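You operate a simulated robot arm through the tools that you are given. There is no shell and no other tool.

The job below is to be done with a simulated robot arm. You get a single attempt, and the scene is never put back.

TASK
Salt the small and the ball cheese on the corner bench with the salt shaker.
Fine: not so much that a rind forms; put the shaker back, then the small cheese on the narrow board; the rest stay where they lie. Set down upright: salt shaker.

It is judged by the outcome, as a careful person would: the job done as asked, and still so three seconds after it is handed in. It fails if anything else is knocked over, pushed out of place, dropped, spilled or broken.

THE ROBOT
A 6-joint arm with a two-finger parallel gripper, fixed in place. Base frame: the origin is at the foot of the arm, x ahead of it, y to its left, z up. Readings come in mm, rad, newtons and seconds.
With the tool pointing down near the work surface it reaches from about 240 to 640 mm from the base axis. Its first joint turns from -1.152 to 1.152 rad. Payload 2.7 kg.
Tool frame: the origin (TCP) lies between the finger pads and is the grasp point; the fingertips stand 23 mm ahead of it; z points along the fingers, y is the line along which they close. Largest opening 94 mm; finger width 38, thickness 10; the body of the gripper, 54 by 96 mm, starts 39 mm behind the TCP.
Orientation is that of the tool frame in the base frame, as [roll, pitch, yaw] about the fixed x, y, z axes, in that order (R = Rz(yaw) Ry(pitch) Rx(roll)). With the fingers straight down and closing along the base's y, the tool's x points along the base's -x, its y along +y and its z along -z.

THE INTERFACE
- The arm moves only by the tool nudge_tool. Its argument "commands" is a list that holds one entry, the list of rows, each a list of 7 numbers: the turn, a rotation vector about the tool's x, y, z in rad, then the shift along the tool's x, y, z in cm, then the finger opening in cm, from 0 to 9.4. In form: [[[wx, wy, wz, dx, dy, dz, fingers], ...]]. A call has 1 to 20 rows; each row shifts and turns the commanded pose from where the row before left it, along the tool's axes as they then stand. A row lasts 0.2 s, in which the tool goes at most 50 mm and 0.15 rad; a call with a longer step from one row to the next is refused whole, and so is a gripper value outside its range. Where a pose cannot be reached the arm comes as near as it can. A force on the tool above 40 N (or 10 N above the force at the start of the call, whichever is more), or a blocked arm, ends the call early, and 0.2 s more pass. The fingers move at their own pace (about 45 mm/s each) and stop on an object; they squeeze with about 27 N. The grip force told is the motor's: it shows also when the fingers shut on nothing. Time passes only in rows, and 0.2 s behind the last, so rows that do not move let the fingers close. It gives the time, the measured TCP pose, the force on the tool (base axes), the opening and the grip force at its end, in the units of the frame above (readings bear some noise), with the torque about the TCP (base axes, N m) and any sound that the robot's microphone picked up.
- Cameras (640 x 400 px; columns grow to the right, rows downward): "scene" is fixed at [67.2, -424.4, 1405.4]; the picture's right is [0.85, -0.53, 0.00], its down [-0.28, -0.46, -0.84] and it looks along [0.44, 0.72, -0.54] (base axes); focal length 317 px, centre (320, 200). "wrist" rides on the gripper at [86, 16, -74] in the tool frame; the picture's right is [-0.18, 0.98, 0.00], its down [-0.58, -0.11, -0.81] and it looks along [-0.79, -0.15, 0.59] (tool axes); focal length 243 px, centre (320, 200). There is no depth. A picture from a camera that has moved, and an enlarged one, comes with that camera's place and axes in the base frame and with its lens.
- capture(camera): a new picture of that camera. No time passes.
- inspect(camera, box): a new picture of the part [left, top, right, bottom] of that camera's present view, enlarged. No time passes.
- hand_in(): hands the job in; it is judged then, once.

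Places have to be worked out from the pictures, the camera data and where the tool is seen. Open the gripper and draw the arm clear of the work before you hand the job in, unless the task says otherwise.

The tools are called after "Request:" as a command line: name --argument value ..., lists and objects as JSON in quotes. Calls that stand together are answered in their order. nudge_tool: Moves the arm, as the interface text tells. Its arguments: {"type":"object","properties":{"commands":{"type":"array","items":{"type":"array","items":{"type":"array","items":{"type":"number"}}}}},"required":["commands"]} The other tools are called the same way: capture (camera) takes a picture; inspect (camera, box) takes an enlarged picture of a part of a camera's view; hand_in () hands the job in.

At the start:

```text
clock: 0.0
ee_pos: [339.0, -33.4, 1224.4]
tcp_rot: [-3.139, -0.001, -3.141]
ft_force: [0.5, -0.1, 0.3]
ft_torque: [0.02, 0.01, 0.01]
opening: 93.9
grip_force: 0.2
```

scene: 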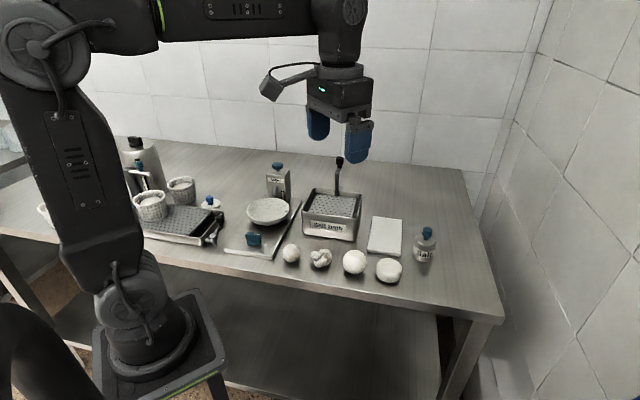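
wrist: 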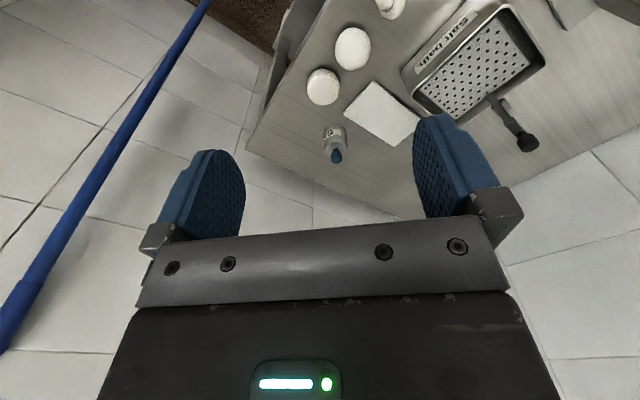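

I start by looking closer at the bench: shaker at right, a row of cheeses, boards.

Request:
inspect --camera "scene" --box '[260, 190, 460, 315]'

Request:
inspect --camera "scene" --box '[100, 130, 320, 268]'

Request:
inspect --camera "wrist" --box '[240, 0, 560, 200]'

```text
3.20 times, centred on (360, 252) of scene
camera zoom: at [67.2, -424.4, 1405.4], right [0.85, -0.53, 0.0], down [-0.28, -0.46, -0.84], along [0.44, 0.72, -0.54], focal length 1015 px, centre (192, 32)
```

zoom: 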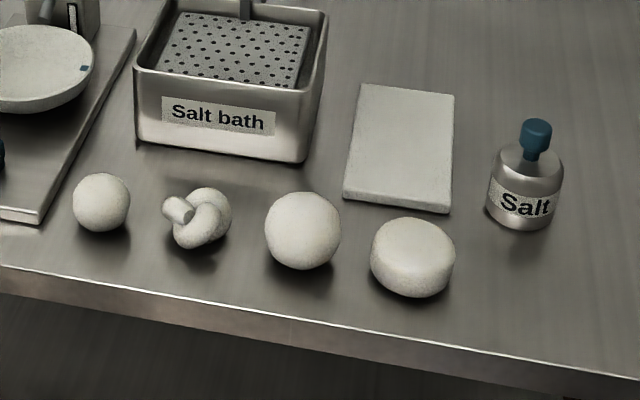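

```text
2.90 times, centred on (210, 199) of scene
camera zoom: at [67.2, -424.4, 1405.4], right [0.85, -0.53, 0.0], down [-0.28, -0.46, -0.84], along [0.44, 0.72, -0.54], focal length 919 px, centre (639, 203)
```

zoom: 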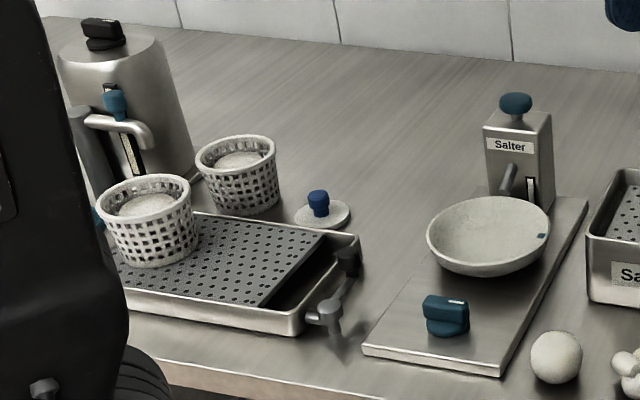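

```text
2.00 times, centred on (400, 100) of wrist
camera zoom: at [253.4, -17.9, 1298.0], right [0.18, 0.98, 0.0], down [0.58, -0.11, 0.81], along [0.79, -0.15, -0.59], focal length 485 px, centre (160, 400)
```

zoom: 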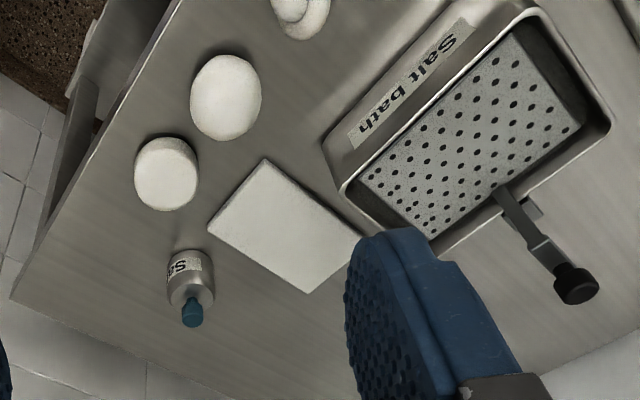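

Triangulating both views puts the bench top at about z=850, the shaker near (598,-52), the small cheese near (315,117), the ball near (424,2) and the white board centred near (575,61). I move closer with the wrist camera to study the shaker.

Request:
nudge_tool --commands '[[[0, 0, 0, -2, 0, 3.5, 9.4], [0, 0, 0, -2, 0, 3.5, 9.4], [0, 0, 0, -2, 0, 3.5, 9.4], [0, 0, 0, -2, 0, 3.5, 9.4], [0, 0, 0, -2, 0, 3.5, 9.4], [0, 0, 0, 0, 0, 0, 9.4]]]'

Request:
capture --camera "wrist"

Request:
inspect --camera "wrist" --box '[240, 80, 440, 205]'

Request:
inspect --camera "scene" --box '[394, 215, 458, 275]'

```text
clock: 1.4
ee_pos: [439.9, -34.5, 1048.2]
tcp_rot: [3.141, -0.001, -3.14]
ft_force: [0.1, 0.2, 0.5]
ft_torque: [0.03, -0.03, 0.0]
opening: 94.0
grip_force: 0.0
```

```text
taken
camera wrist: at [354.0, -17.8, 1123.1], right [0.18, 0.98, 0.0], down [0.58, -0.11, 0.81], along [0.79, -0.15, -0.59], focal length 243 px, centre (320, 200)
```

wrist: 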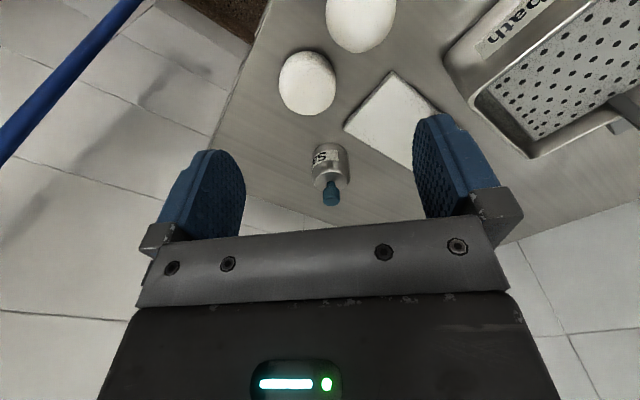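

```text
3.20 times, centred on (340, 142) of wrist
camera zoom: at [354.0, -17.8, 1123.1], right [0.18, 0.98, 0.0], down [0.58, -0.11, 0.81], along [0.79, -0.15, -0.59], focal length 776 px, centre (256, 384)
```

zoom: 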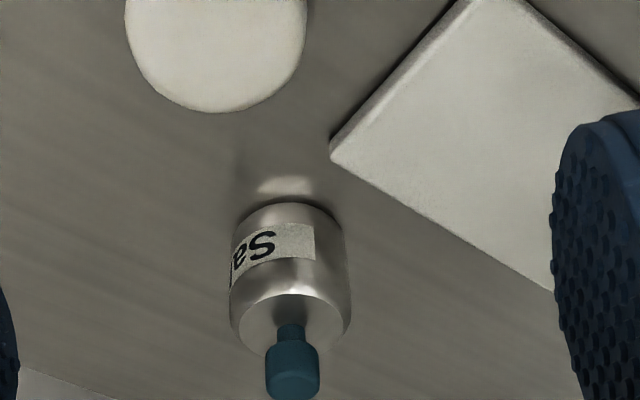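

```text
6.67 times, centred on (426, 245) of scene
camera zoom: at [67.2, -424.4, 1405.4], right [0.85, -0.53, 0.0], down [-0.28, -0.46, -0.84], along [0.44, 0.72, -0.54], focal length 2114 px, centre (-387, -100)
```

zoom: 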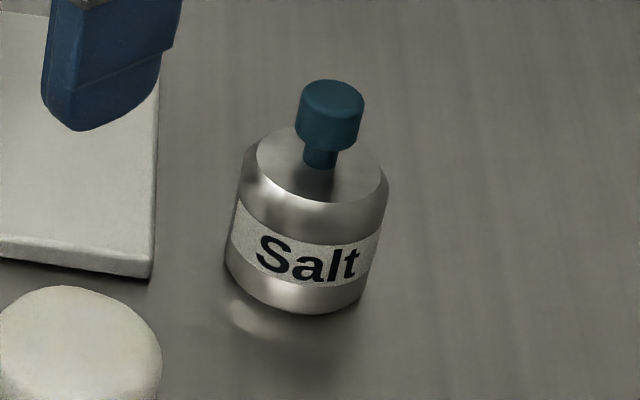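

Shaker body is about 57 mm wide with a blue knob centred near (600,-50,932). I zoom tighter to see whether there are holes in the knob or the shoulder.

Request:
inspect --camera "scene" --box '[412, 222, 440, 240]'

Request:
inspect --camera "wrist" --box '[304, 138, 360, 212]'

Request:
inspect --camera "scene" --box '[275, 235, 415, 290]'

Request:
inspect --camera "scene" --box '[215, 150, 305, 260]'

```text
16.00 times, centred on (426, 231) of scene
camera zoom: at [67.2, -424.4, 1405.4], right [0.85, -0.53, 0.0], down [-0.28, -0.46, -0.84], along [0.44, 0.72, -0.54], focal length 5073 px, centre (-1376, -296)
```

zoom: 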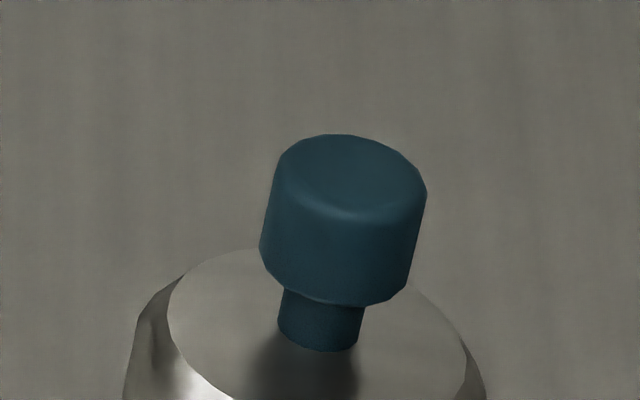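

```text
5.41 times, centred on (332, 175) of wrist
camera zoom: at [354.0, -17.8, 1123.1], right [0.18, 0.98, 0.0], down [0.58, -0.11, 0.81], along [0.79, -0.15, -0.59], focal length 1312 px, centre (255, 335)
```

zoom: 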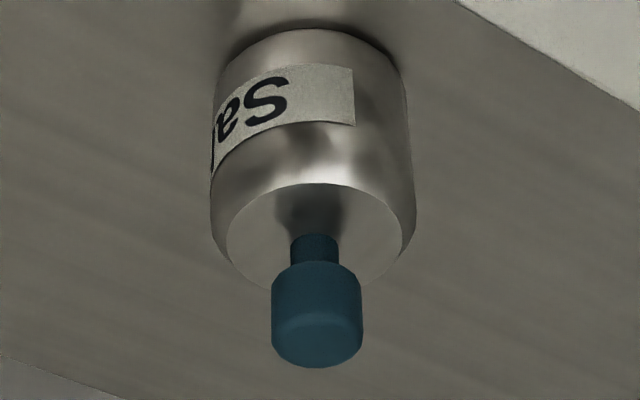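

```text
4.57 times, centred on (345, 262) of scene
camera zoom: at [67.2, -424.4, 1405.4], right [0.85, -0.53, 0.0], down [-0.28, -0.46, -0.84], along [0.44, 0.72, -0.54], focal length 1449 px, centre (206, -86)
```

zoom: 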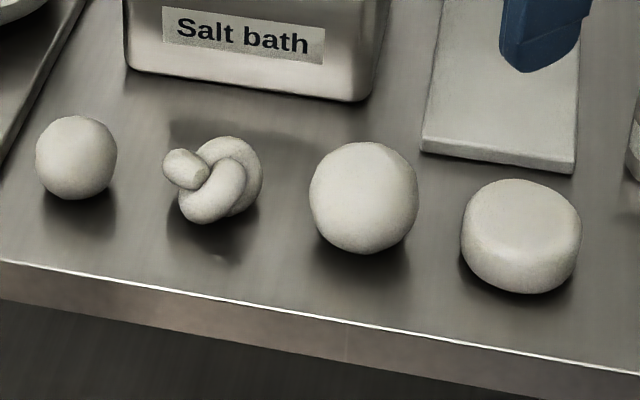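

```text
3.64 times, centred on (260, 205) of scene
camera zoom: at [67.2, -424.4, 1405.4], right [0.85, -0.53, 0.0], down [-0.28, -0.46, -0.84], along [0.44, 0.72, -0.54], focal length 1153 px, centre (538, 182)
```

zoom: 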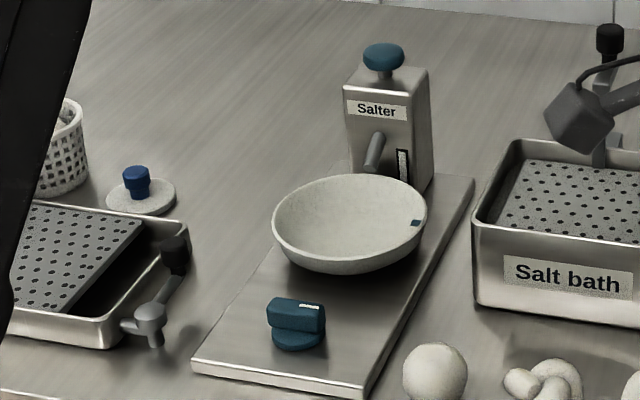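

No holes on top, so the knob is evidently a handle (salt presumably leaves from the base). I move the open gripper to above the knob.

Request:
nudge_tool --commands '[[[0, 0, 0, -4, -0.4, 0.9, 9.4], [0, 0, 0, -4, -0.4, 0.9, 9.4], [0, 0, 0, -4, -0.4, 0.9, 9.4], [0, 0, 0, -4, -0.4, 0.9, 9.4], [0, 0, 0, 0, 0, 0, 9.4]]]'

Request:
capture --camera "wrist"

Request:
inspect --camera "scene" --box '[374, 165, 474, 275]'

```text
clock: 2.6
ee_pos: [598.7, -50.3, 1012.0]
tcp_rot: [3.141, -0.001, 3.141]
ft_force: [0.1, -0.4, -0.2]
ft_torque: [0.0, 0.0, 0.02]
opening: 94.0
grip_force: 0.0
```

```text
taken
camera wrist: at [513.3, -33.9, 1086.9], right [0.18, 0.98, 0.0], down [0.58, -0.11, 0.81], along [0.79, -0.15, -0.59], focal length 243 px, centre (320, 200)
```

wrist: 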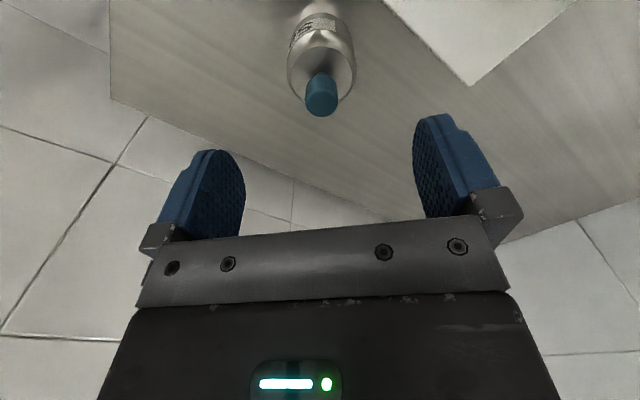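

```text
3.64 times, centred on (424, 220) of scene
camera zoom: at [67.2, -424.4, 1405.4], right [0.85, -0.53, 0.0], down [-0.28, -0.46, -0.84], along [0.44, 0.72, -0.54], focal length 1153 px, centre (-58, 127)
```

zoom: 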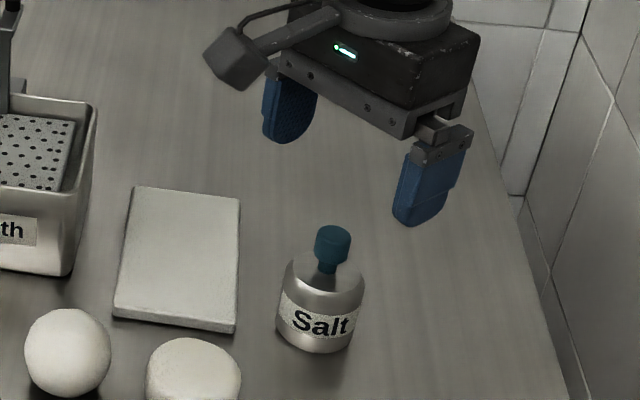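

Wrist view confirms the knob at about (602,-50). I descend to z≈936 and close on the knob.

Request:
nudge_tool --commands '[[[0, 0, 0, -0.3, 0, 2.5, 9.4], [0, 0, 0, 0, 0, 2.5, 9.4], [0, 0, 0, 0, 0, 1.6, 9.4], [0, 0, 0, 0, 0, 1.0, 9.4], [0, 0, 0, 0, 0, 0, 9.4]]]'

Request:
capture --camera "wrist"

Request:
inspect --camera "scene" --box '[394, 205, 464, 275]'

```text
clock: 3.8
ee_pos: [601.7, -50.4, 937.2]
tcp_rot: [-3.141, 0.001, 3.141]
ft_force: [0.0, 1.1, 0.0]
ft_torque: [0.03, -0.02, -0.01]
opening: 93.9
grip_force: 0.0
```

```text
taken
camera wrist: at [516.5, -33.8, 1011.2], right [0.18, 0.98, 0.0], down [0.58, -0.11, 0.81], along [0.79, -0.15, -0.59], focal length 243 px, centre (320, 200)
```

wrist: 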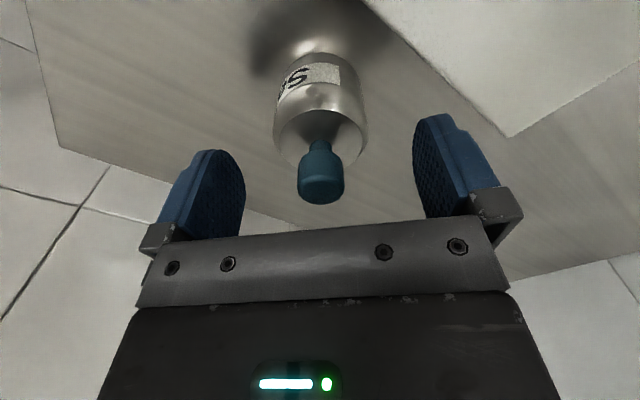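

```text
5.71 times, centred on (429, 240) of scene
camera zoom: at [67.2, -424.4, 1405.4], right [0.85, -0.53, 0.0], down [-0.28, -0.46, -0.84], along [0.44, 0.72, -0.54], focal length 1812 px, centre (-303, -29)
```

zoom: 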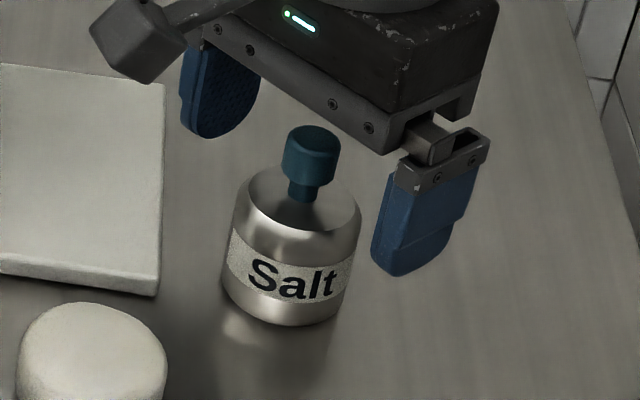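

Knob lies midway between the fingers. I close the gripper.

Request:
nudge_tool --commands '[[[0, 0, 0, 0, 0, 0, 1.5], [0, 0, 0, 0, 0, 0, 1.5], [0, 0, 0, 0, 0, 0, 1.5], [0, 0, 0, 0, 0, 0, 1.5], [0, 0, 0, 0, 0, 0, 1.5], [0, 0, 0, 0, 0, 0, 1.5], [0, 0, 0, 0, 0, 0, 1.5]]]'

Request:
inspect --camera "scene" --box '[394, 205, 464, 275]'

```text
clock: 5.4
ee_pos: [601.6, -49.9, 936.2]
tcp_rot: [3.141, 0.002, 3.141]
ft_force: [0.0, 0.2, 1.0]
ft_torque: [-0.05, 0.0, 0.0]
opening: 21.3
grip_force: 27.4
```

```text
5.71 times, centred on (429, 240) of scene
camera zoom: at [67.2, -424.4, 1405.4], right [0.85, -0.53, 0.0], down [-0.28, -0.46, -0.84], along [0.44, 0.72, -0.54], focal length 1812 px, centre (-303, -29)
```

zoom: 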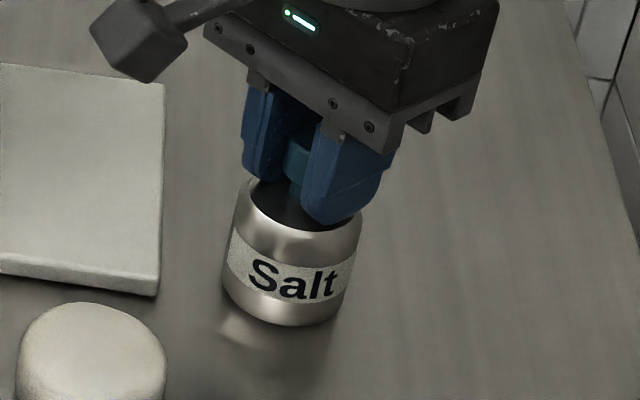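

The knob is held (21.3 mm, 27 N). I lift straight up gently by 90 mm and look.

Request:
nudge_tool --commands '[[[0, 0, 0, 0, 0, -0.5, 1.5], [0, 0, 0, 0, 0, -1, 1.5], [0, 0, 0, 0, 0, -1.5, 1.5], [0, 0, 0, 0, 0, -1.5, 1.5], [0, 0, 0, 0, 0, -1.5, 1.5], [0, 0, 0, 0, 0, -1.5, 1.5], [0, 0, 0, 0, 0, -1, 1.5], [0, 0, 0, 0, 0, -0.5, 1.5], [0, 0, 0, 0, 0, 0, 1.5]]]'

Request:
inspect --camera "scene" --box '[364, 145, 474, 275]'

Request:
capture --camera "wrist"

```text
clock: 7.4
ee_pos: [602.5, -49.8, 1025.2]
tcp_rot: [-3.141, -0.001, 3.141]
ft_force: [0.5, 0.6, 0.1]
ft_torque: [0.0, 0.03, 0.01]
opening: 14.9
grip_force: 0.0
```

```text
3.08 times, centred on (419, 210) of scene
camera zoom: at [67.2, -424.4, 1405.4], right [0.85, -0.53, 0.0], down [-0.28, -0.46, -0.84], along [0.44, 0.72, -0.54], focal length 976 px, centre (15, 169)
```

zoom: 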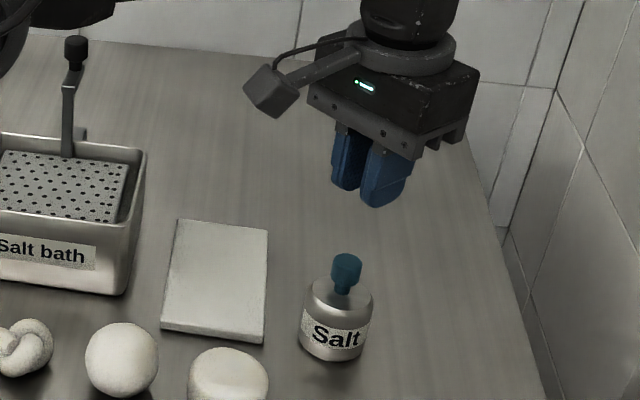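

```text
taken
camera wrist: at [516.7, -33.9, 1101.0], right [0.18, 0.98, 0.0], down [0.58, -0.11, 0.81], along [0.79, -0.15, -0.59], focal length 243 px, centre (320, 200)
```

wrist: 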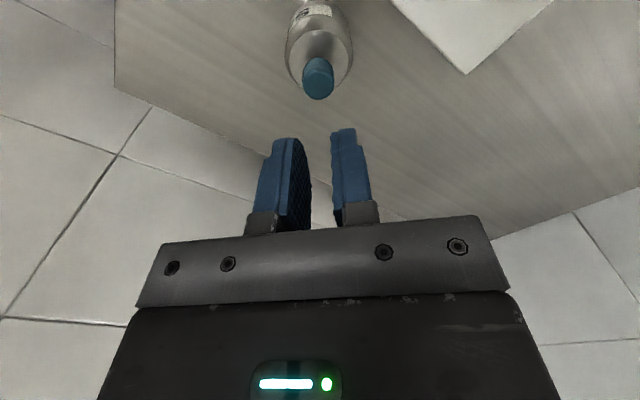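

The knob slipped out of the grip; the shaker stands where it was, upright, at about (602,-50). I redo the grasp a bit lower, with full closing command, and test with a small lift first.

Request:
nudge_tool --commands '[[[0, 0, 0, 0, 0, 0, 9.4], [0, 0, 0, 0, 0, 0, 9.4], [0, 0, 0, 0, 0, 0, 9.4], [0, 0, 0, 0, 0, 0, 9.4], [0, 0, 0, 0, 0, 0, 9.4], [0, 0, 0, 0, 0, 2.5, 9.4], [0, 0, 0, 0, 0, 2.5, 9.4], [0, 0, 0, 0, 0, 2.5, 9.4], [0, 0, 0, 0, 0, 1.2, 9.4], [0, 0, 0, 0, 0, 0.7, 9.4], [0, 0, 0, 0, 0, 0, 9.4]]]'

Request:
capture --camera "wrist"

Request:
inspect --camera "scene" --box '[394, 205, 464, 275]'

```text
clock: 9.8
ee_pos: [601.4, -50.3, 932.2]
tcp_rot: [-3.141, 0.001, 3.141]
ft_force: [0.6, 0.5, -0.5]
ft_torque: [0.01, -0.01, -0.02]
opening: 94.1
grip_force: 0.0
```

```text
taken
camera wrist: at [516.2, -33.7, 1007.0], right [0.18, 0.98, 0.0], down [0.58, -0.11, 0.81], along [0.79, -0.15, -0.59], focal length 243 px, centre (320, 200)
```

wrist: 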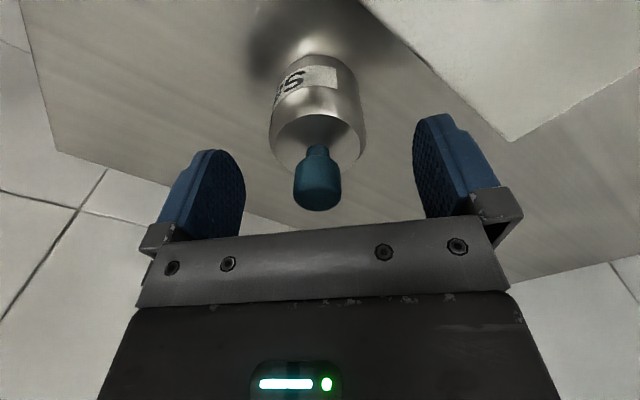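

```text
5.71 times, centred on (429, 240) of scene
camera zoom: at [67.2, -424.4, 1405.4], right [0.85, -0.53, 0.0], down [-0.28, -0.46, -0.84], along [0.44, 0.72, -0.54], focal length 1812 px, centre (-303, -29)
```

zoom: 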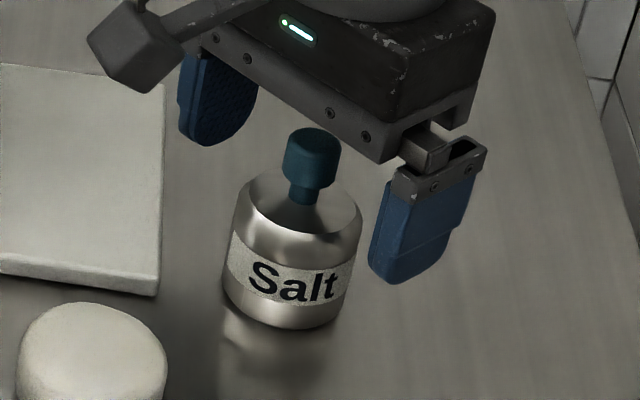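

Shaker upright and centred, TCP at z=932. I close fully and do a small 10 mm test lift.

Request:
nudge_tool --commands '[[[0, 0, 0, 0, 0, 0, 0], [0, 0, 0, 0, 0, 0, 0], [0, 0, 0, 0, 0, 0, 0], [0, 0, 0, 0, 0, 0, 0], [0, 0, 0, 0, 0, 0, 0], [0, 0, 0, 0, 0, 0, 0], [0, 0, 0, 0, 0, 0, 0], [0, 0, 0, 0, 0, 0, 0], [0, 0, 0, 0, 0, -0.2, 0], [0, 0, 0, 0, 0, -0.2, 0], [0, 0, 0, 0, 0, -0.2, 0], [0, 0, 0, 0, 0, -0.2, 0], [0, 0, 0, 0, 0, -0.2, 0], [0, 0, 0, 0, 0, 0, 0], [0, 0, 0, 0, 0, 0, 0]]]'

Request:
inspect --camera "scene" --box '[394, 205, 464, 275]'

Request:
inspect --camera "wrist" --box '[220, 0, 440, 240]'

```text
clock: 13.0
ee_pos: [601.7, -49.1, 943.0]
tcp_rot: [-3.141, 0.001, -3.141]
ft_force: [1.5, 0.0, -1.5]
ft_torque: [0.0, 0.0, 0.01]
opening: 21.0
grip_force: 27.0
```

```text
5.71 times, centred on (429, 240) of scene
camera zoom: at [67.2, -424.4, 1405.4], right [0.85, -0.53, 0.0], down [-0.28, -0.46, -0.84], along [0.44, 0.72, -0.54], focal length 1812 px, centre (-303, -29)
```

zoom: 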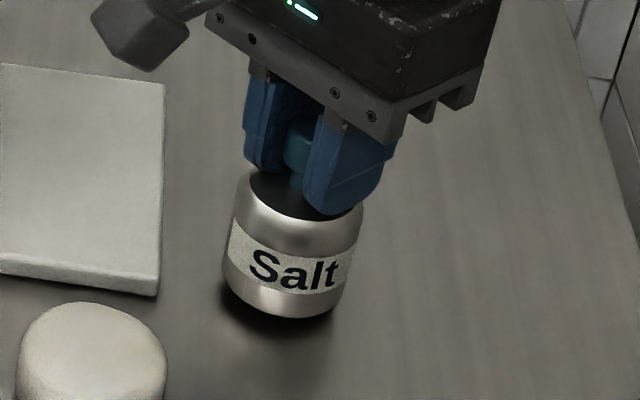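

```text
1.67 times, centred on (330, 120) of wrist
camera zoom: at [516.3, -33.9, 1016.9], right [0.18, 0.98, 0.0], down [0.58, -0.11, 0.81], along [0.79, -0.15, -0.59], focal length 404 px, centre (303, 333)
```

zoom: 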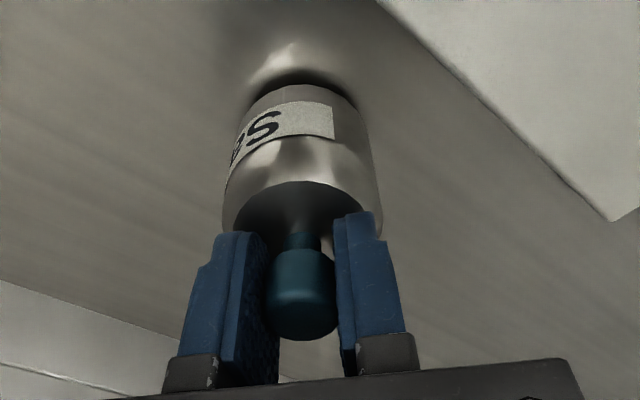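

The shaker is now held and off the bench. I lift further slowly.

Request:
nudge_tool --commands '[[[0, 0, 0, 0, 0, -0.3, 0], [0, 0, 0, 0, 0, -0.6, 0], [0, 0, 0, 0, 0, -0.8, 0], [0, 0, 0, 0, 0, -0.8, 0], [0, 0, 0, 0, 0, -0.8, 0], [0, 0, 0, 0, 0, -0.8, 0], [0, 0, 0, 0, 0, -0.8, 0], [0, 0, 0, 0, 0, -0.8, 0], [0, 0, 0, 0, 0, -0.8, 0], [0, 0, 0, 0, 0, -0.8, 0], [0, 0, 0, 0, 0, -0.6, 0], [0, 0, 0, 0, 0, -0.3, 0], [0, 0, 0, 0, 0, 0, 0]]]'

Request:
inspect --camera "scene" --box '[364, 145, 474, 275]'

Request:
inspect --camera "wrist" --box '[220, 0, 440, 240]'

```text
clock: 15.8
ee_pos: [601.8, -51.3, 1024.8]
tcp_rot: [3.141, 0.0, -3.141]
ft_force: [0.7, -0.6, -1.1]
ft_torque: [0.0, 0.04, -0.02]
opening: 21.2
grip_force: 26.6
```

```text
3.08 times, centred on (419, 210) of scene
camera zoom: at [67.2, -424.4, 1405.4], right [0.85, -0.53, 0.0], down [-0.28, -0.46, -0.84], along [0.44, 0.72, -0.54], focal length 976 px, centre (15, 169)
```

zoom: 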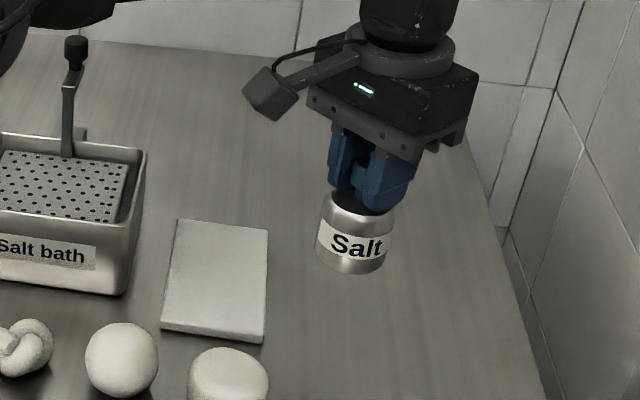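

```text
1.67 times, centred on (330, 120) of wrist
camera zoom: at [516.2, -34.0, 1099.3], right [0.18, 0.98, 0.0], down [0.58, -0.11, 0.81], along [0.79, -0.15, -0.59], focal length 404 px, centre (303, 333)
```

zoom: 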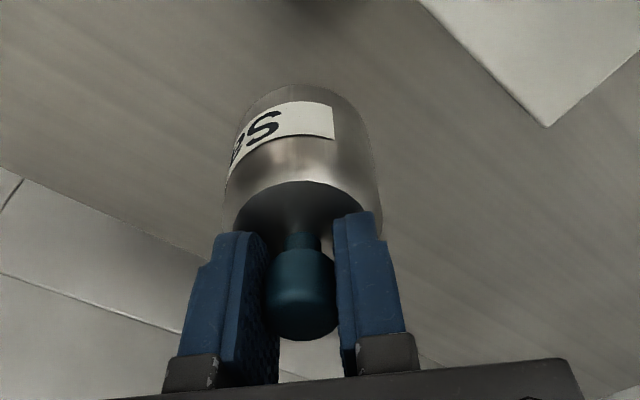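

Firm hold, base of shaker at about z=943. I carry it smoothly to above the ball cheese at (425,2).

Request:
nudge_tool --commands '[[[0, 0, 0, 0.53, 0.16, 0, 0], [0, 0, 0, 1.06, 0.32, 0, 0], [0, 0, 0, 1.32, 0.4, 0, 0], [0, 0, 0, 1.32, 0.4, 0, 0], [0, 0, 0, 1.32, 0.4, 0, 0], [0, 0, 0, 1.32, 0.4, 0, 0], [0, 0, 0, 1.32, 0.4, 0, 0], [0, 0, 0, 1.32, 0.4, 0, 0], [0, 0, 0, 1.32, 0.4, 0, 0], [0, 0, 0, 1.32, 0.4, 0, 0], [0, 0, 0, 1.32, 0.4, 0, 0], [0, 0, 0, 1.32, 0.4, 0, 0], [0, 0, 0, 1.32, 0.4, 0, 0], [0, 0, 0, 1.06, 0.32, 0, 0], [0, 0, 0, 0.53, 0.16, 0, 0], [0, 0, 0, 0, 0, 0, 0]]]'

Request:
capture --camera "scene"

Request:
inspect --camera "scene" --box '[270, 170, 430, 290]'

Request:
capture --camera "wrist"

```text
clock: 19.2
ee_pos: [425.4, 2.6, 1024.1]
tcp_rot: [3.141, 0.0, -3.14]
ft_force: [0.6, 0.2, -1.4]
ft_torque: [-0.02, 0.03, 0.0]
opening: 21.3
grip_force: 27.1
```

```text
taken
```

scene: 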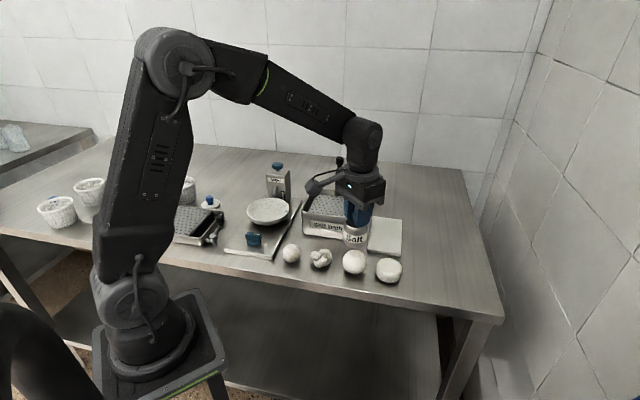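

```text
3.33 times, centred on (350, 230) of scene
camera zoom: at [67.2, -424.4, 1405.4], right [0.85, -0.53, 0.0], down [-0.28, -0.46, -0.84], along [0.44, 0.72, -0.54], focal length 1057 px, centre (220, 100)
```

zoom: 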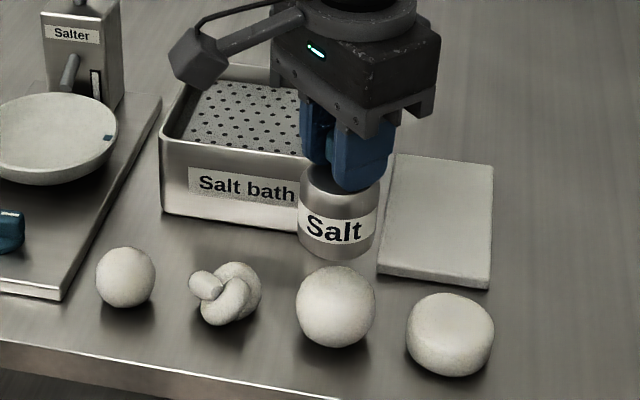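

```text
taken
camera wrist: at [339.1, 19.4, 1098.6], right [0.18, 0.98, 0.0], down [0.58, -0.11, 0.81], along [0.79, -0.15, -0.59], focal length 243 px, centre (320, 200)
```

wrist: 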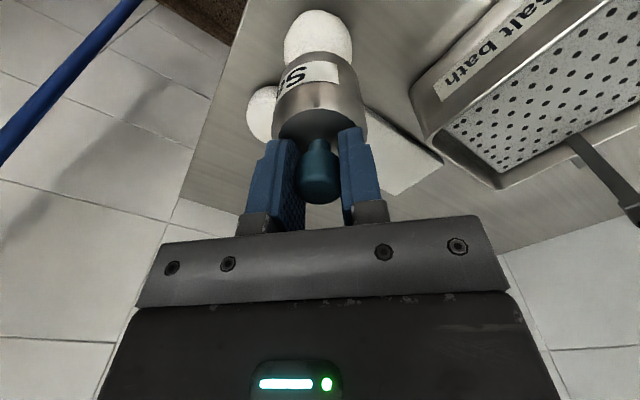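

The shaker hangs about 35 mm above the ball, tracked in both views. I give a few vertical shakes and check whether salt comes out.

Request:
nudge_tool --commands '[[[0, 0, 0, 0, 0, -1.5, 0], [0, 0, 0, 0, 0, 1.5, 0], [0, 0, 0, 0, 0, -1.5, 0], [0, 0, 0, 0, 0, 1.5, 0], [0, 0, 0, 0, 0, 0, 0]]]'

Request:
inspect --camera "scene" --box '[310, 205, 400, 285]'

Request:
inspect --camera "wrist" --box '[220, 0, 440, 240]'

```text
clock: 20.4
ee_pos: [424.7, 3.4, 1024.1]
tcp_rot: [3.14, -0.001, 3.141]
ft_force: [0.0, 0.9, -0.7]
ft_torque: [-0.02, 0.01, -0.01]
opening: 21.1
grip_force: 26.6
```

```text
5.00 times, centred on (355, 245) of scene
camera zoom: at [67.2, -424.4, 1405.4], right [0.85, -0.53, 0.0], down [-0.28, -0.46, -0.84], along [0.44, 0.72, -0.54], focal length 1585 px, centre (145, -25)
```

zoom: 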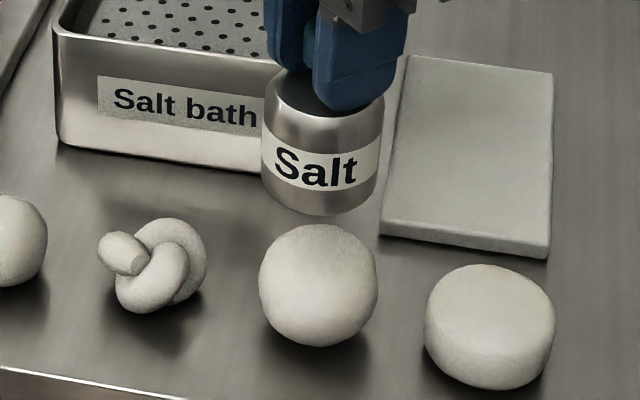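

```text
1.67 times, centred on (330, 120) of wrist
camera zoom: at [339.0, 19.5, 1099.0], right [0.18, 0.98, 0.0], down [0.58, -0.11, 0.81], along [0.79, -0.15, -0.59], focal length 404 px, centre (303, 333)
```

zoom: 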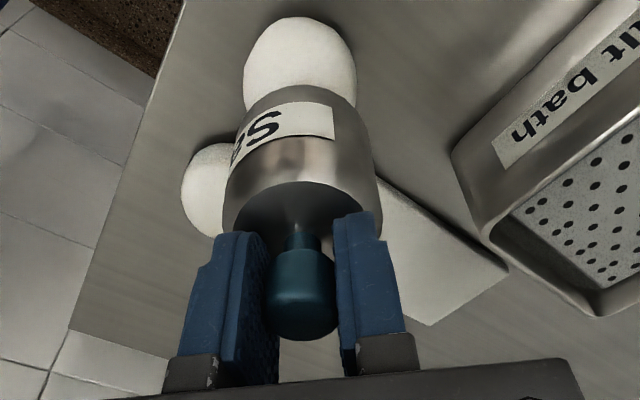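

I zoom closely on the ball and compare it with the other cheeses to see whether any salt fell.

Request:
inspect --camera "scene" --box '[334, 240, 374, 278]'

Request:
inspect --camera "scene" --box '[370, 250, 410, 288]'

Request:
inspect --camera "scene" --box '[272, 234, 312, 272]'

```text
10.53 times, centred on (354, 259) of scene
camera zoom: at [67.2, -424.4, 1405.4], right [0.85, -0.53, 0.0], down [-0.28, -0.46, -0.84], along [0.44, 0.72, -0.54], focal length 3338 px, centre (-38, -421)
```

zoom: 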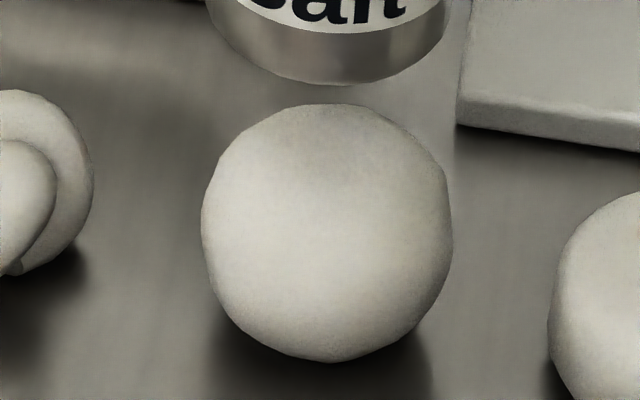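

```text
10.53 times, centred on (390, 269) of scene
camera zoom: at [67.2, -424.4, 1405.4], right [0.85, -0.53, 0.0], down [-0.28, -0.46, -0.84], along [0.44, 0.72, -0.54], focal length 3338 px, centre (-417, -526)
```

zoom: 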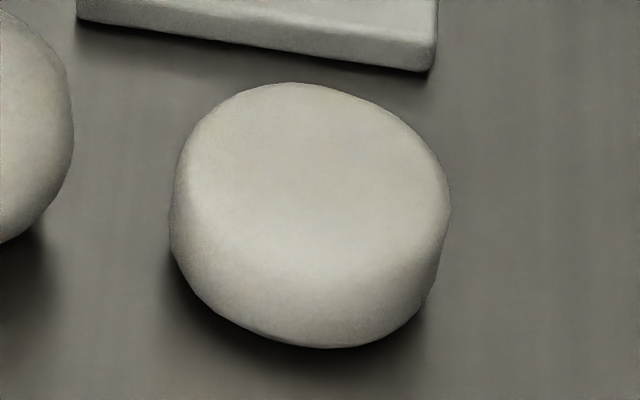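

```text
10.53 times, centred on (292, 253) of scene
camera zoom: at [67.2, -424.4, 1405.4], right [0.85, -0.53, 0.0], down [-0.28, -0.46, -0.84], along [0.44, 0.72, -0.54], focal length 3338 px, centre (615, -358)
```

zoom: 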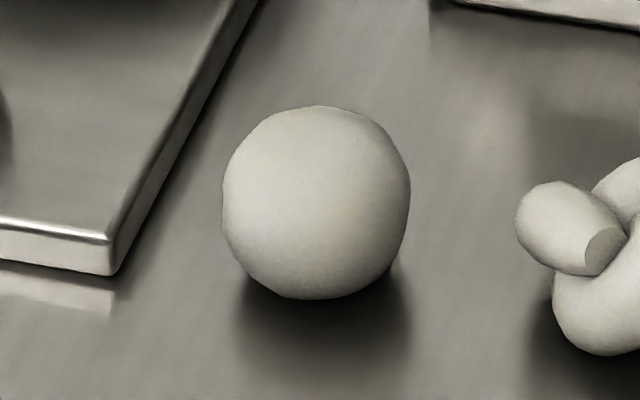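

No salt visible and no sound so far; the gentle shake was too soft. I shake a bit harder, upward from here.

Request:
nudge_tool --commands '[[[0, 0, 0, 0, 0, -3, 0], [0, 0, 0, 0, 0, 3, 0], [0, 0, 0, 0, 0, -3, 0], [0, 0, 0, 0, 0, 3, 0], [0, 0, 0, 0, 0, 0, 0]]]'

Request:
inspect --camera "scene" --box '[334, 230, 374, 278]'

Request:
inspect --camera "wrist" --box '[220, 0, 440, 240]'

```text
clock: 21.6
ee_pos: [424.6, 2.8, 1024.2]
tcp_rot: [-3.14, 0.0, -3.141]
ft_force: [0.3, 0.7, -2.3]
ft_torque: [0.01, 0.01, 0.0]
opening: 21.3
grip_force: 26.8
```

```text
8.33 times, centred on (354, 254) of scene
camera zoom: at [67.2, -424.4, 1405.4], right [0.85, -0.53, 0.0], down [-0.28, -0.46, -0.84], along [0.44, 0.72, -0.54], focal length 2642 px, centre (37, -250)
```

zoom: 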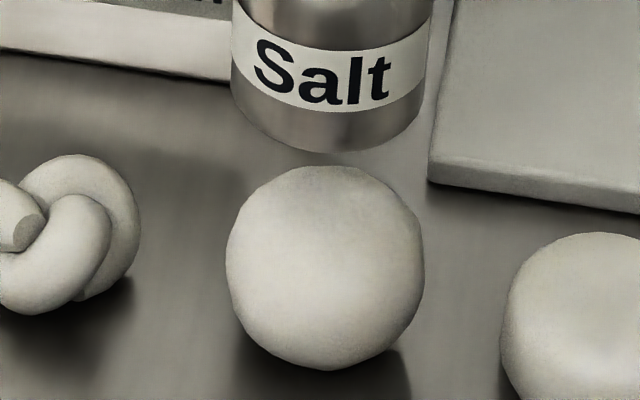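

```text
1.67 times, centred on (330, 120) of wrist
camera zoom: at [338.9, 19.1, 1098.5], right [0.18, 0.98, 0.0], down [0.58, -0.11, 0.81], along [0.79, -0.15, -0.59], focal length 404 px, centre (303, 333)
```

zoom: 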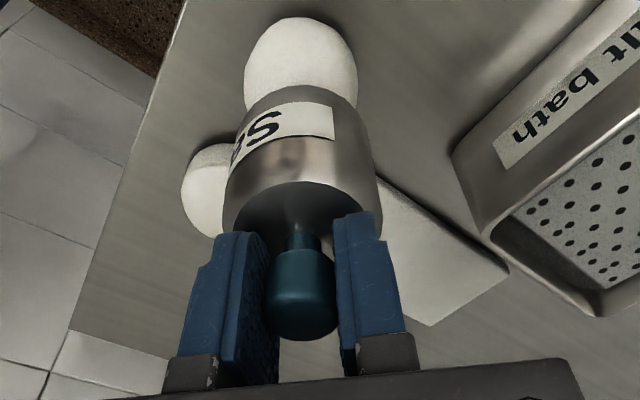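

Still nothing obvious. I raise the shaker 100 mm gently to remove its shadow and look at the ball's top from both cameras.

Request:
nudge_tool --commands '[[[0, 0, 0, 0, 0, -0.5, 0], [0, 0, 0, 0, 0, -1, 0], [0, 0, 0, 0, 0, -1.5, 0], [0, 0, 0, 0, 0, -2, 0], [0, 0, 0, 0, 0, -2, 0], [0, 0, 0, 0, 0, -1.5, 0], [0, 0, 0, 0, 0, -1, 0], [0, 0, 0, 0, 0, -0.5, 0], [0, 0, 0, 0, 0, 0, 0]]]'

Request:
inspect --camera "scene" --box '[334, 240, 374, 278]'

Request:
inspect --camera "wrist" --box '[220, 0, 440, 240]'

```text
clock: 23.6
ee_pos: [424.7, 2.8, 1124.8]
tcp_rot: [-3.14, 0.001, 3.14]
ft_force: [-0.6, -0.1, -1.0]
ft_torque: [0.0, 0.0, -0.02]
opening: 21.2
grip_force: 26.8
```

```text
10.53 times, centred on (354, 259) of scene
camera zoom: at [67.2, -424.4, 1405.4], right [0.85, -0.53, 0.0], down [-0.28, -0.46, -0.84], along [0.44, 0.72, -0.54], focal length 3338 px, centre (-38, -421)
```

zoom: 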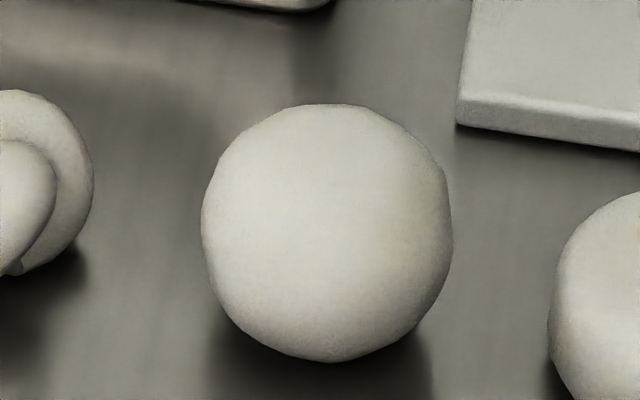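

```text
1.67 times, centred on (330, 120) of wrist
camera zoom: at [339.8, 19.3, 1199.2], right [0.18, 0.98, 0.0], down [0.58, -0.11, 0.81], along [0.79, -0.15, -0.59], focal length 404 px, centre (303, 333)
```

zoom: 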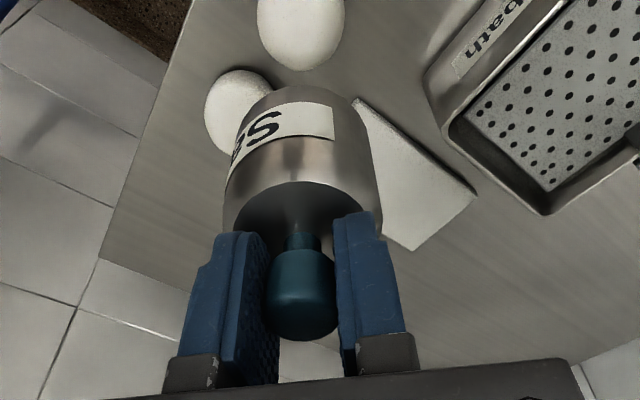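

The ball is still clean. I need to know how the shaker dispenses, so I tilt it slowly (less than horizontal) toward the scene camera to see its base.

Request:
nudge_tool --commands '[[[0.05, 0, 0, 0, 0, 0, 0], [0.1, 0, 0, 0, 0, 0, 0], [0.1, 0, 0, 0, 0, 0, 0], [0.1, 0, 0, 0, 0, 0, 0], [0.1, 0, 0, 0, 0, 0, 0], [0.1, 0, 0, 0, 0, 0, 0], [0.1, 0, 0, 0, 0, 0, 0], [0.1, 0, 0, 0, 0, 0, 0], [0.1, 0, 0, 0, 0, 0, 0], [0.05, 0, 0, 0, 0, 0, 0], [0, 0, 0, 0, 0, 0, 0]]]'

Request:
capture --camera "scene"

Request:
inspect --camera "scene" --box '[310, 130, 420, 280]'

```text
clock: 26.0
ee_pos: [425.5, 4.4, 1124.5]
tcp_rot: [-2.239, 0.0, 3.141]
ft_force: [-0.2, -0.4, -2.3]
ft_torque: [0.05, -0.02, 0.0]
opening: 21.3
grip_force: 26.5
```

```text
taken
```

scene: 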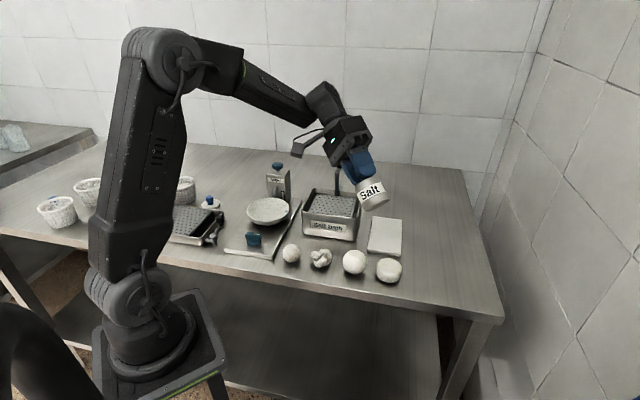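

```text
2.67 times, centred on (365, 205) of scene
camera zoom: at [67.2, -424.4, 1405.4], right [0.85, -0.53, 0.0], down [-0.28, -0.46, -0.84], along [0.44, 0.72, -0.54], focal length 846 px, centre (200, 187)
```

zoom: 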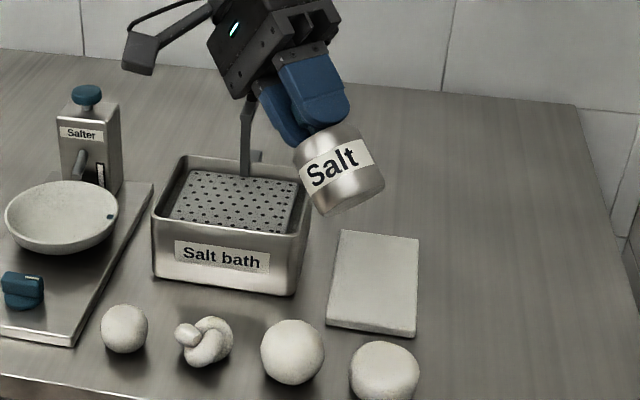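

The base is only at the edge of view. I tilt a little more, staying below horizontal.

Request:
nudge_tool --commands '[[[0.08, 0, 0, 0, 0, 0, 0], [0.1, 0, 0, 0, 0, 0, 0], [0.1, 0, 0, 0, 0, 0, 0], [0.1, 0, 0, 0, 0, 0, 0], [0.05, 0, 0, 0, 0, 0, 0], [0, 0, 0, 0, 0, 0, 0]]]'

Request:
inspect --camera "scene" --box '[330, 150, 420, 230]'

Request:
inspect --camera "scene" --box '[260, 130, 440, 290]'

```text
clock: 27.4
ee_pos: [423.9, 3.0, 1124.7]
tcp_rot: [-1.811, 0.001, -3.141]
ft_force: [-0.2, 0.4, -0.7]
ft_torque: [0.04, 0.05, -0.03]
opening: 21.3
grip_force: 27.1
```

```text
5.00 times, centred on (375, 190) of scene
camera zoom: at [67.2, -424.4, 1405.4], right [0.85, -0.53, 0.0], down [-0.28, -0.46, -0.84], along [0.44, 0.72, -0.54], focal length 1585 px, centre (45, 250)
```

zoom: 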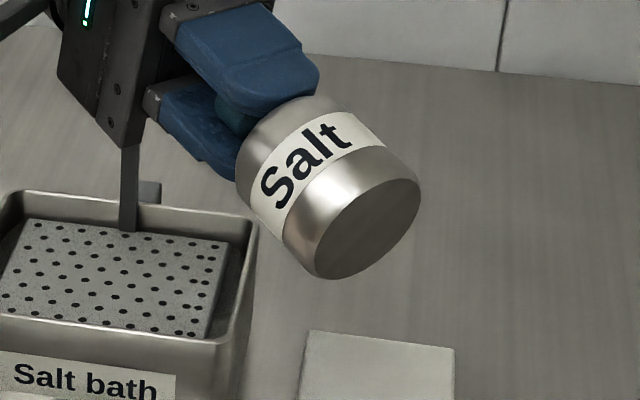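

```text
2.50 times, centred on (350, 210) of scene
camera zoom: at [67.2, -424.4, 1405.4], right [0.85, -0.53, 0.0], down [-0.28, -0.46, -0.84], along [0.44, 0.72, -0.54], focal length 793 px, centre (245, 175)
```

zoom: 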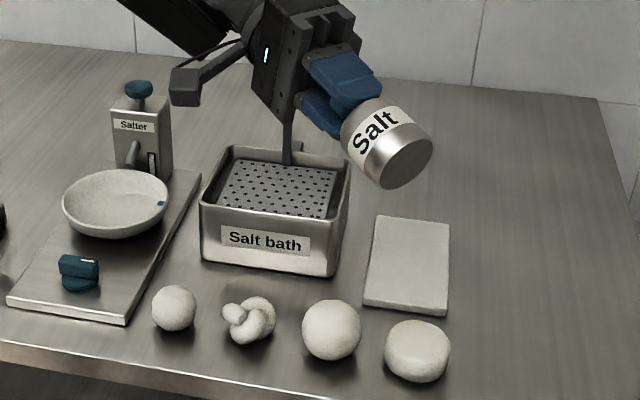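

The base is plain and nothing spilled when tilted ~76°. I bring it back upright and lower it over the ball again, then try a vigorous shake.

Request:
nudge_tool --commands '[[[-0.06, 0, 0, 0, 0, 0, 0], [-0.12, 0, 0, 0, 0, 0, 0], [-0.12, 0, 0, 0, 0, 0, 0], [-0.12, 0, 0, 0, 0, 0, 0], [-0.12, 0, 0, 0, 0, 0, 0], [-0.12, 0, 0, 0, 0, 0, 0], [-0.12, 0, 0, 0, 0, 0, 0], [-0.12, 0, 0, 0, 0, 0, 0], [-0.12, 0, 0, 0, 0, 0, 0], [-0.12, 0, 0, 0, 0, 0, 0], [-0.12, 0, 0, 0, 0, 0, 0], [-0.07, 0, 0, 0, 0, 0, 0], [0, 0, 0, 0, 0, 0, 0]]]'

Request:
nudge_tool --commands '[[[0, 0, 0, 0, 0, 1, 0], [0, 0, 0, 0, 0, 2, 0], [0, 0, 0, 0, 0, 2, 0], [0, 0, 0, 0, 0, 2, 0], [0, 0, 0, 0, 0, 2, 0], [0, 0, 0, 0, 0, 1, 0], [0, 0, 0, 0, 0, 0, 0]]]'

Request:
inspect --camera "scene" --box '[310, 180, 400, 290]'

```text
clock: 30.2
ee_pos: [424.5, 3.7, 1125.3]
tcp_rot: [3.141, 0.0, 3.141]
ft_force: [0.3, 0.1, -1.4]
ft_torque: [0.0, 0.02, -0.01]
opening: 21.1
grip_force: 27.2
```

```text
clock: 31.8
ee_pos: [424.3, 4.9, 1024.3]
tcp_rot: [3.141, -0.001, 3.141]
ft_force: [0.1, 0.1, -0.7]
ft_torque: [0.0, 0.0, -0.02]
opening: 20.7
grip_force: 27.5
```

```text
3.64 times, centred on (355, 235) of scene
camera zoom: at [67.2, -424.4, 1405.4], right [0.85, -0.53, 0.0], down [-0.28, -0.46, -0.84], along [0.44, 0.72, -0.54], focal length 1153 px, centre (193, 73)
```

zoom: 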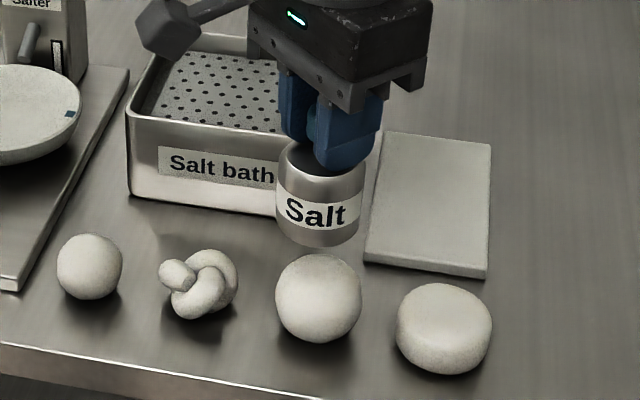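

Upright and over the ball again. Now two vigorous vertical shakes of 50 mm.

Request:
nudge_tool --commands '[[[0, 0, 0, 0, 0, -4.9, 0], [0, 0, 0, 0, 0, 4.9, 0], [0, 0, 0, 0, 0, -4.9, 0], [0, 0, 0, 0, 0, 4.9, 0], [0, 0, 0, 0, 0, 0, 0]]]'

Request:
inspect --camera "scene" --box '[310, 180, 400, 290]'

Request:
inspect --camera "scene" --box '[334, 240, 374, 278]'

```text
clock: 33.0
ee_pos: [423.5, 2.7, 1024.1]
tcp_rot: [3.14, 0.001, 3.142]
ft_force: [-0.3, 0.3, -0.8]
ft_torque: [-0.02, -0.01, -0.01]
opening: 21.3
grip_force: 26.6
```

```text
3.64 times, centred on (355, 235) of scene
camera zoom: at [67.2, -424.4, 1405.4], right [0.85, -0.53, 0.0], down [-0.28, -0.46, -0.84], along [0.44, 0.72, -0.54], focal length 1153 px, centre (193, 73)
```

zoom: 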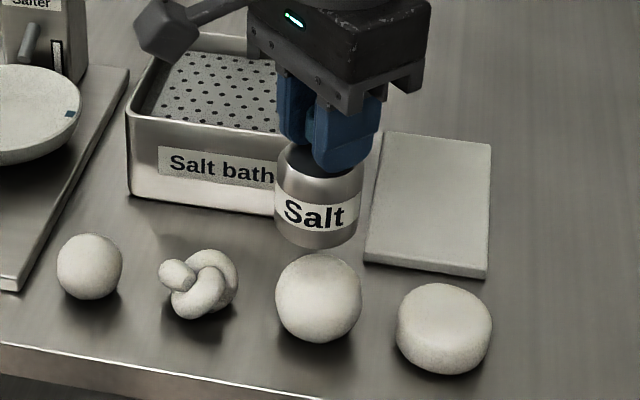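

```text
10.53 times, centred on (354, 259) of scene
camera zoom: at [67.2, -424.4, 1405.4], right [0.85, -0.53, 0.0], down [-0.28, -0.46, -0.84], along [0.44, 0.72, -0.54], focal length 3338 px, centre (-38, -421)
```

zoom: 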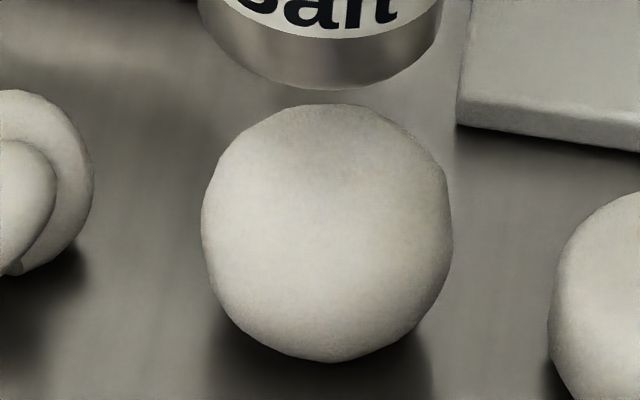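

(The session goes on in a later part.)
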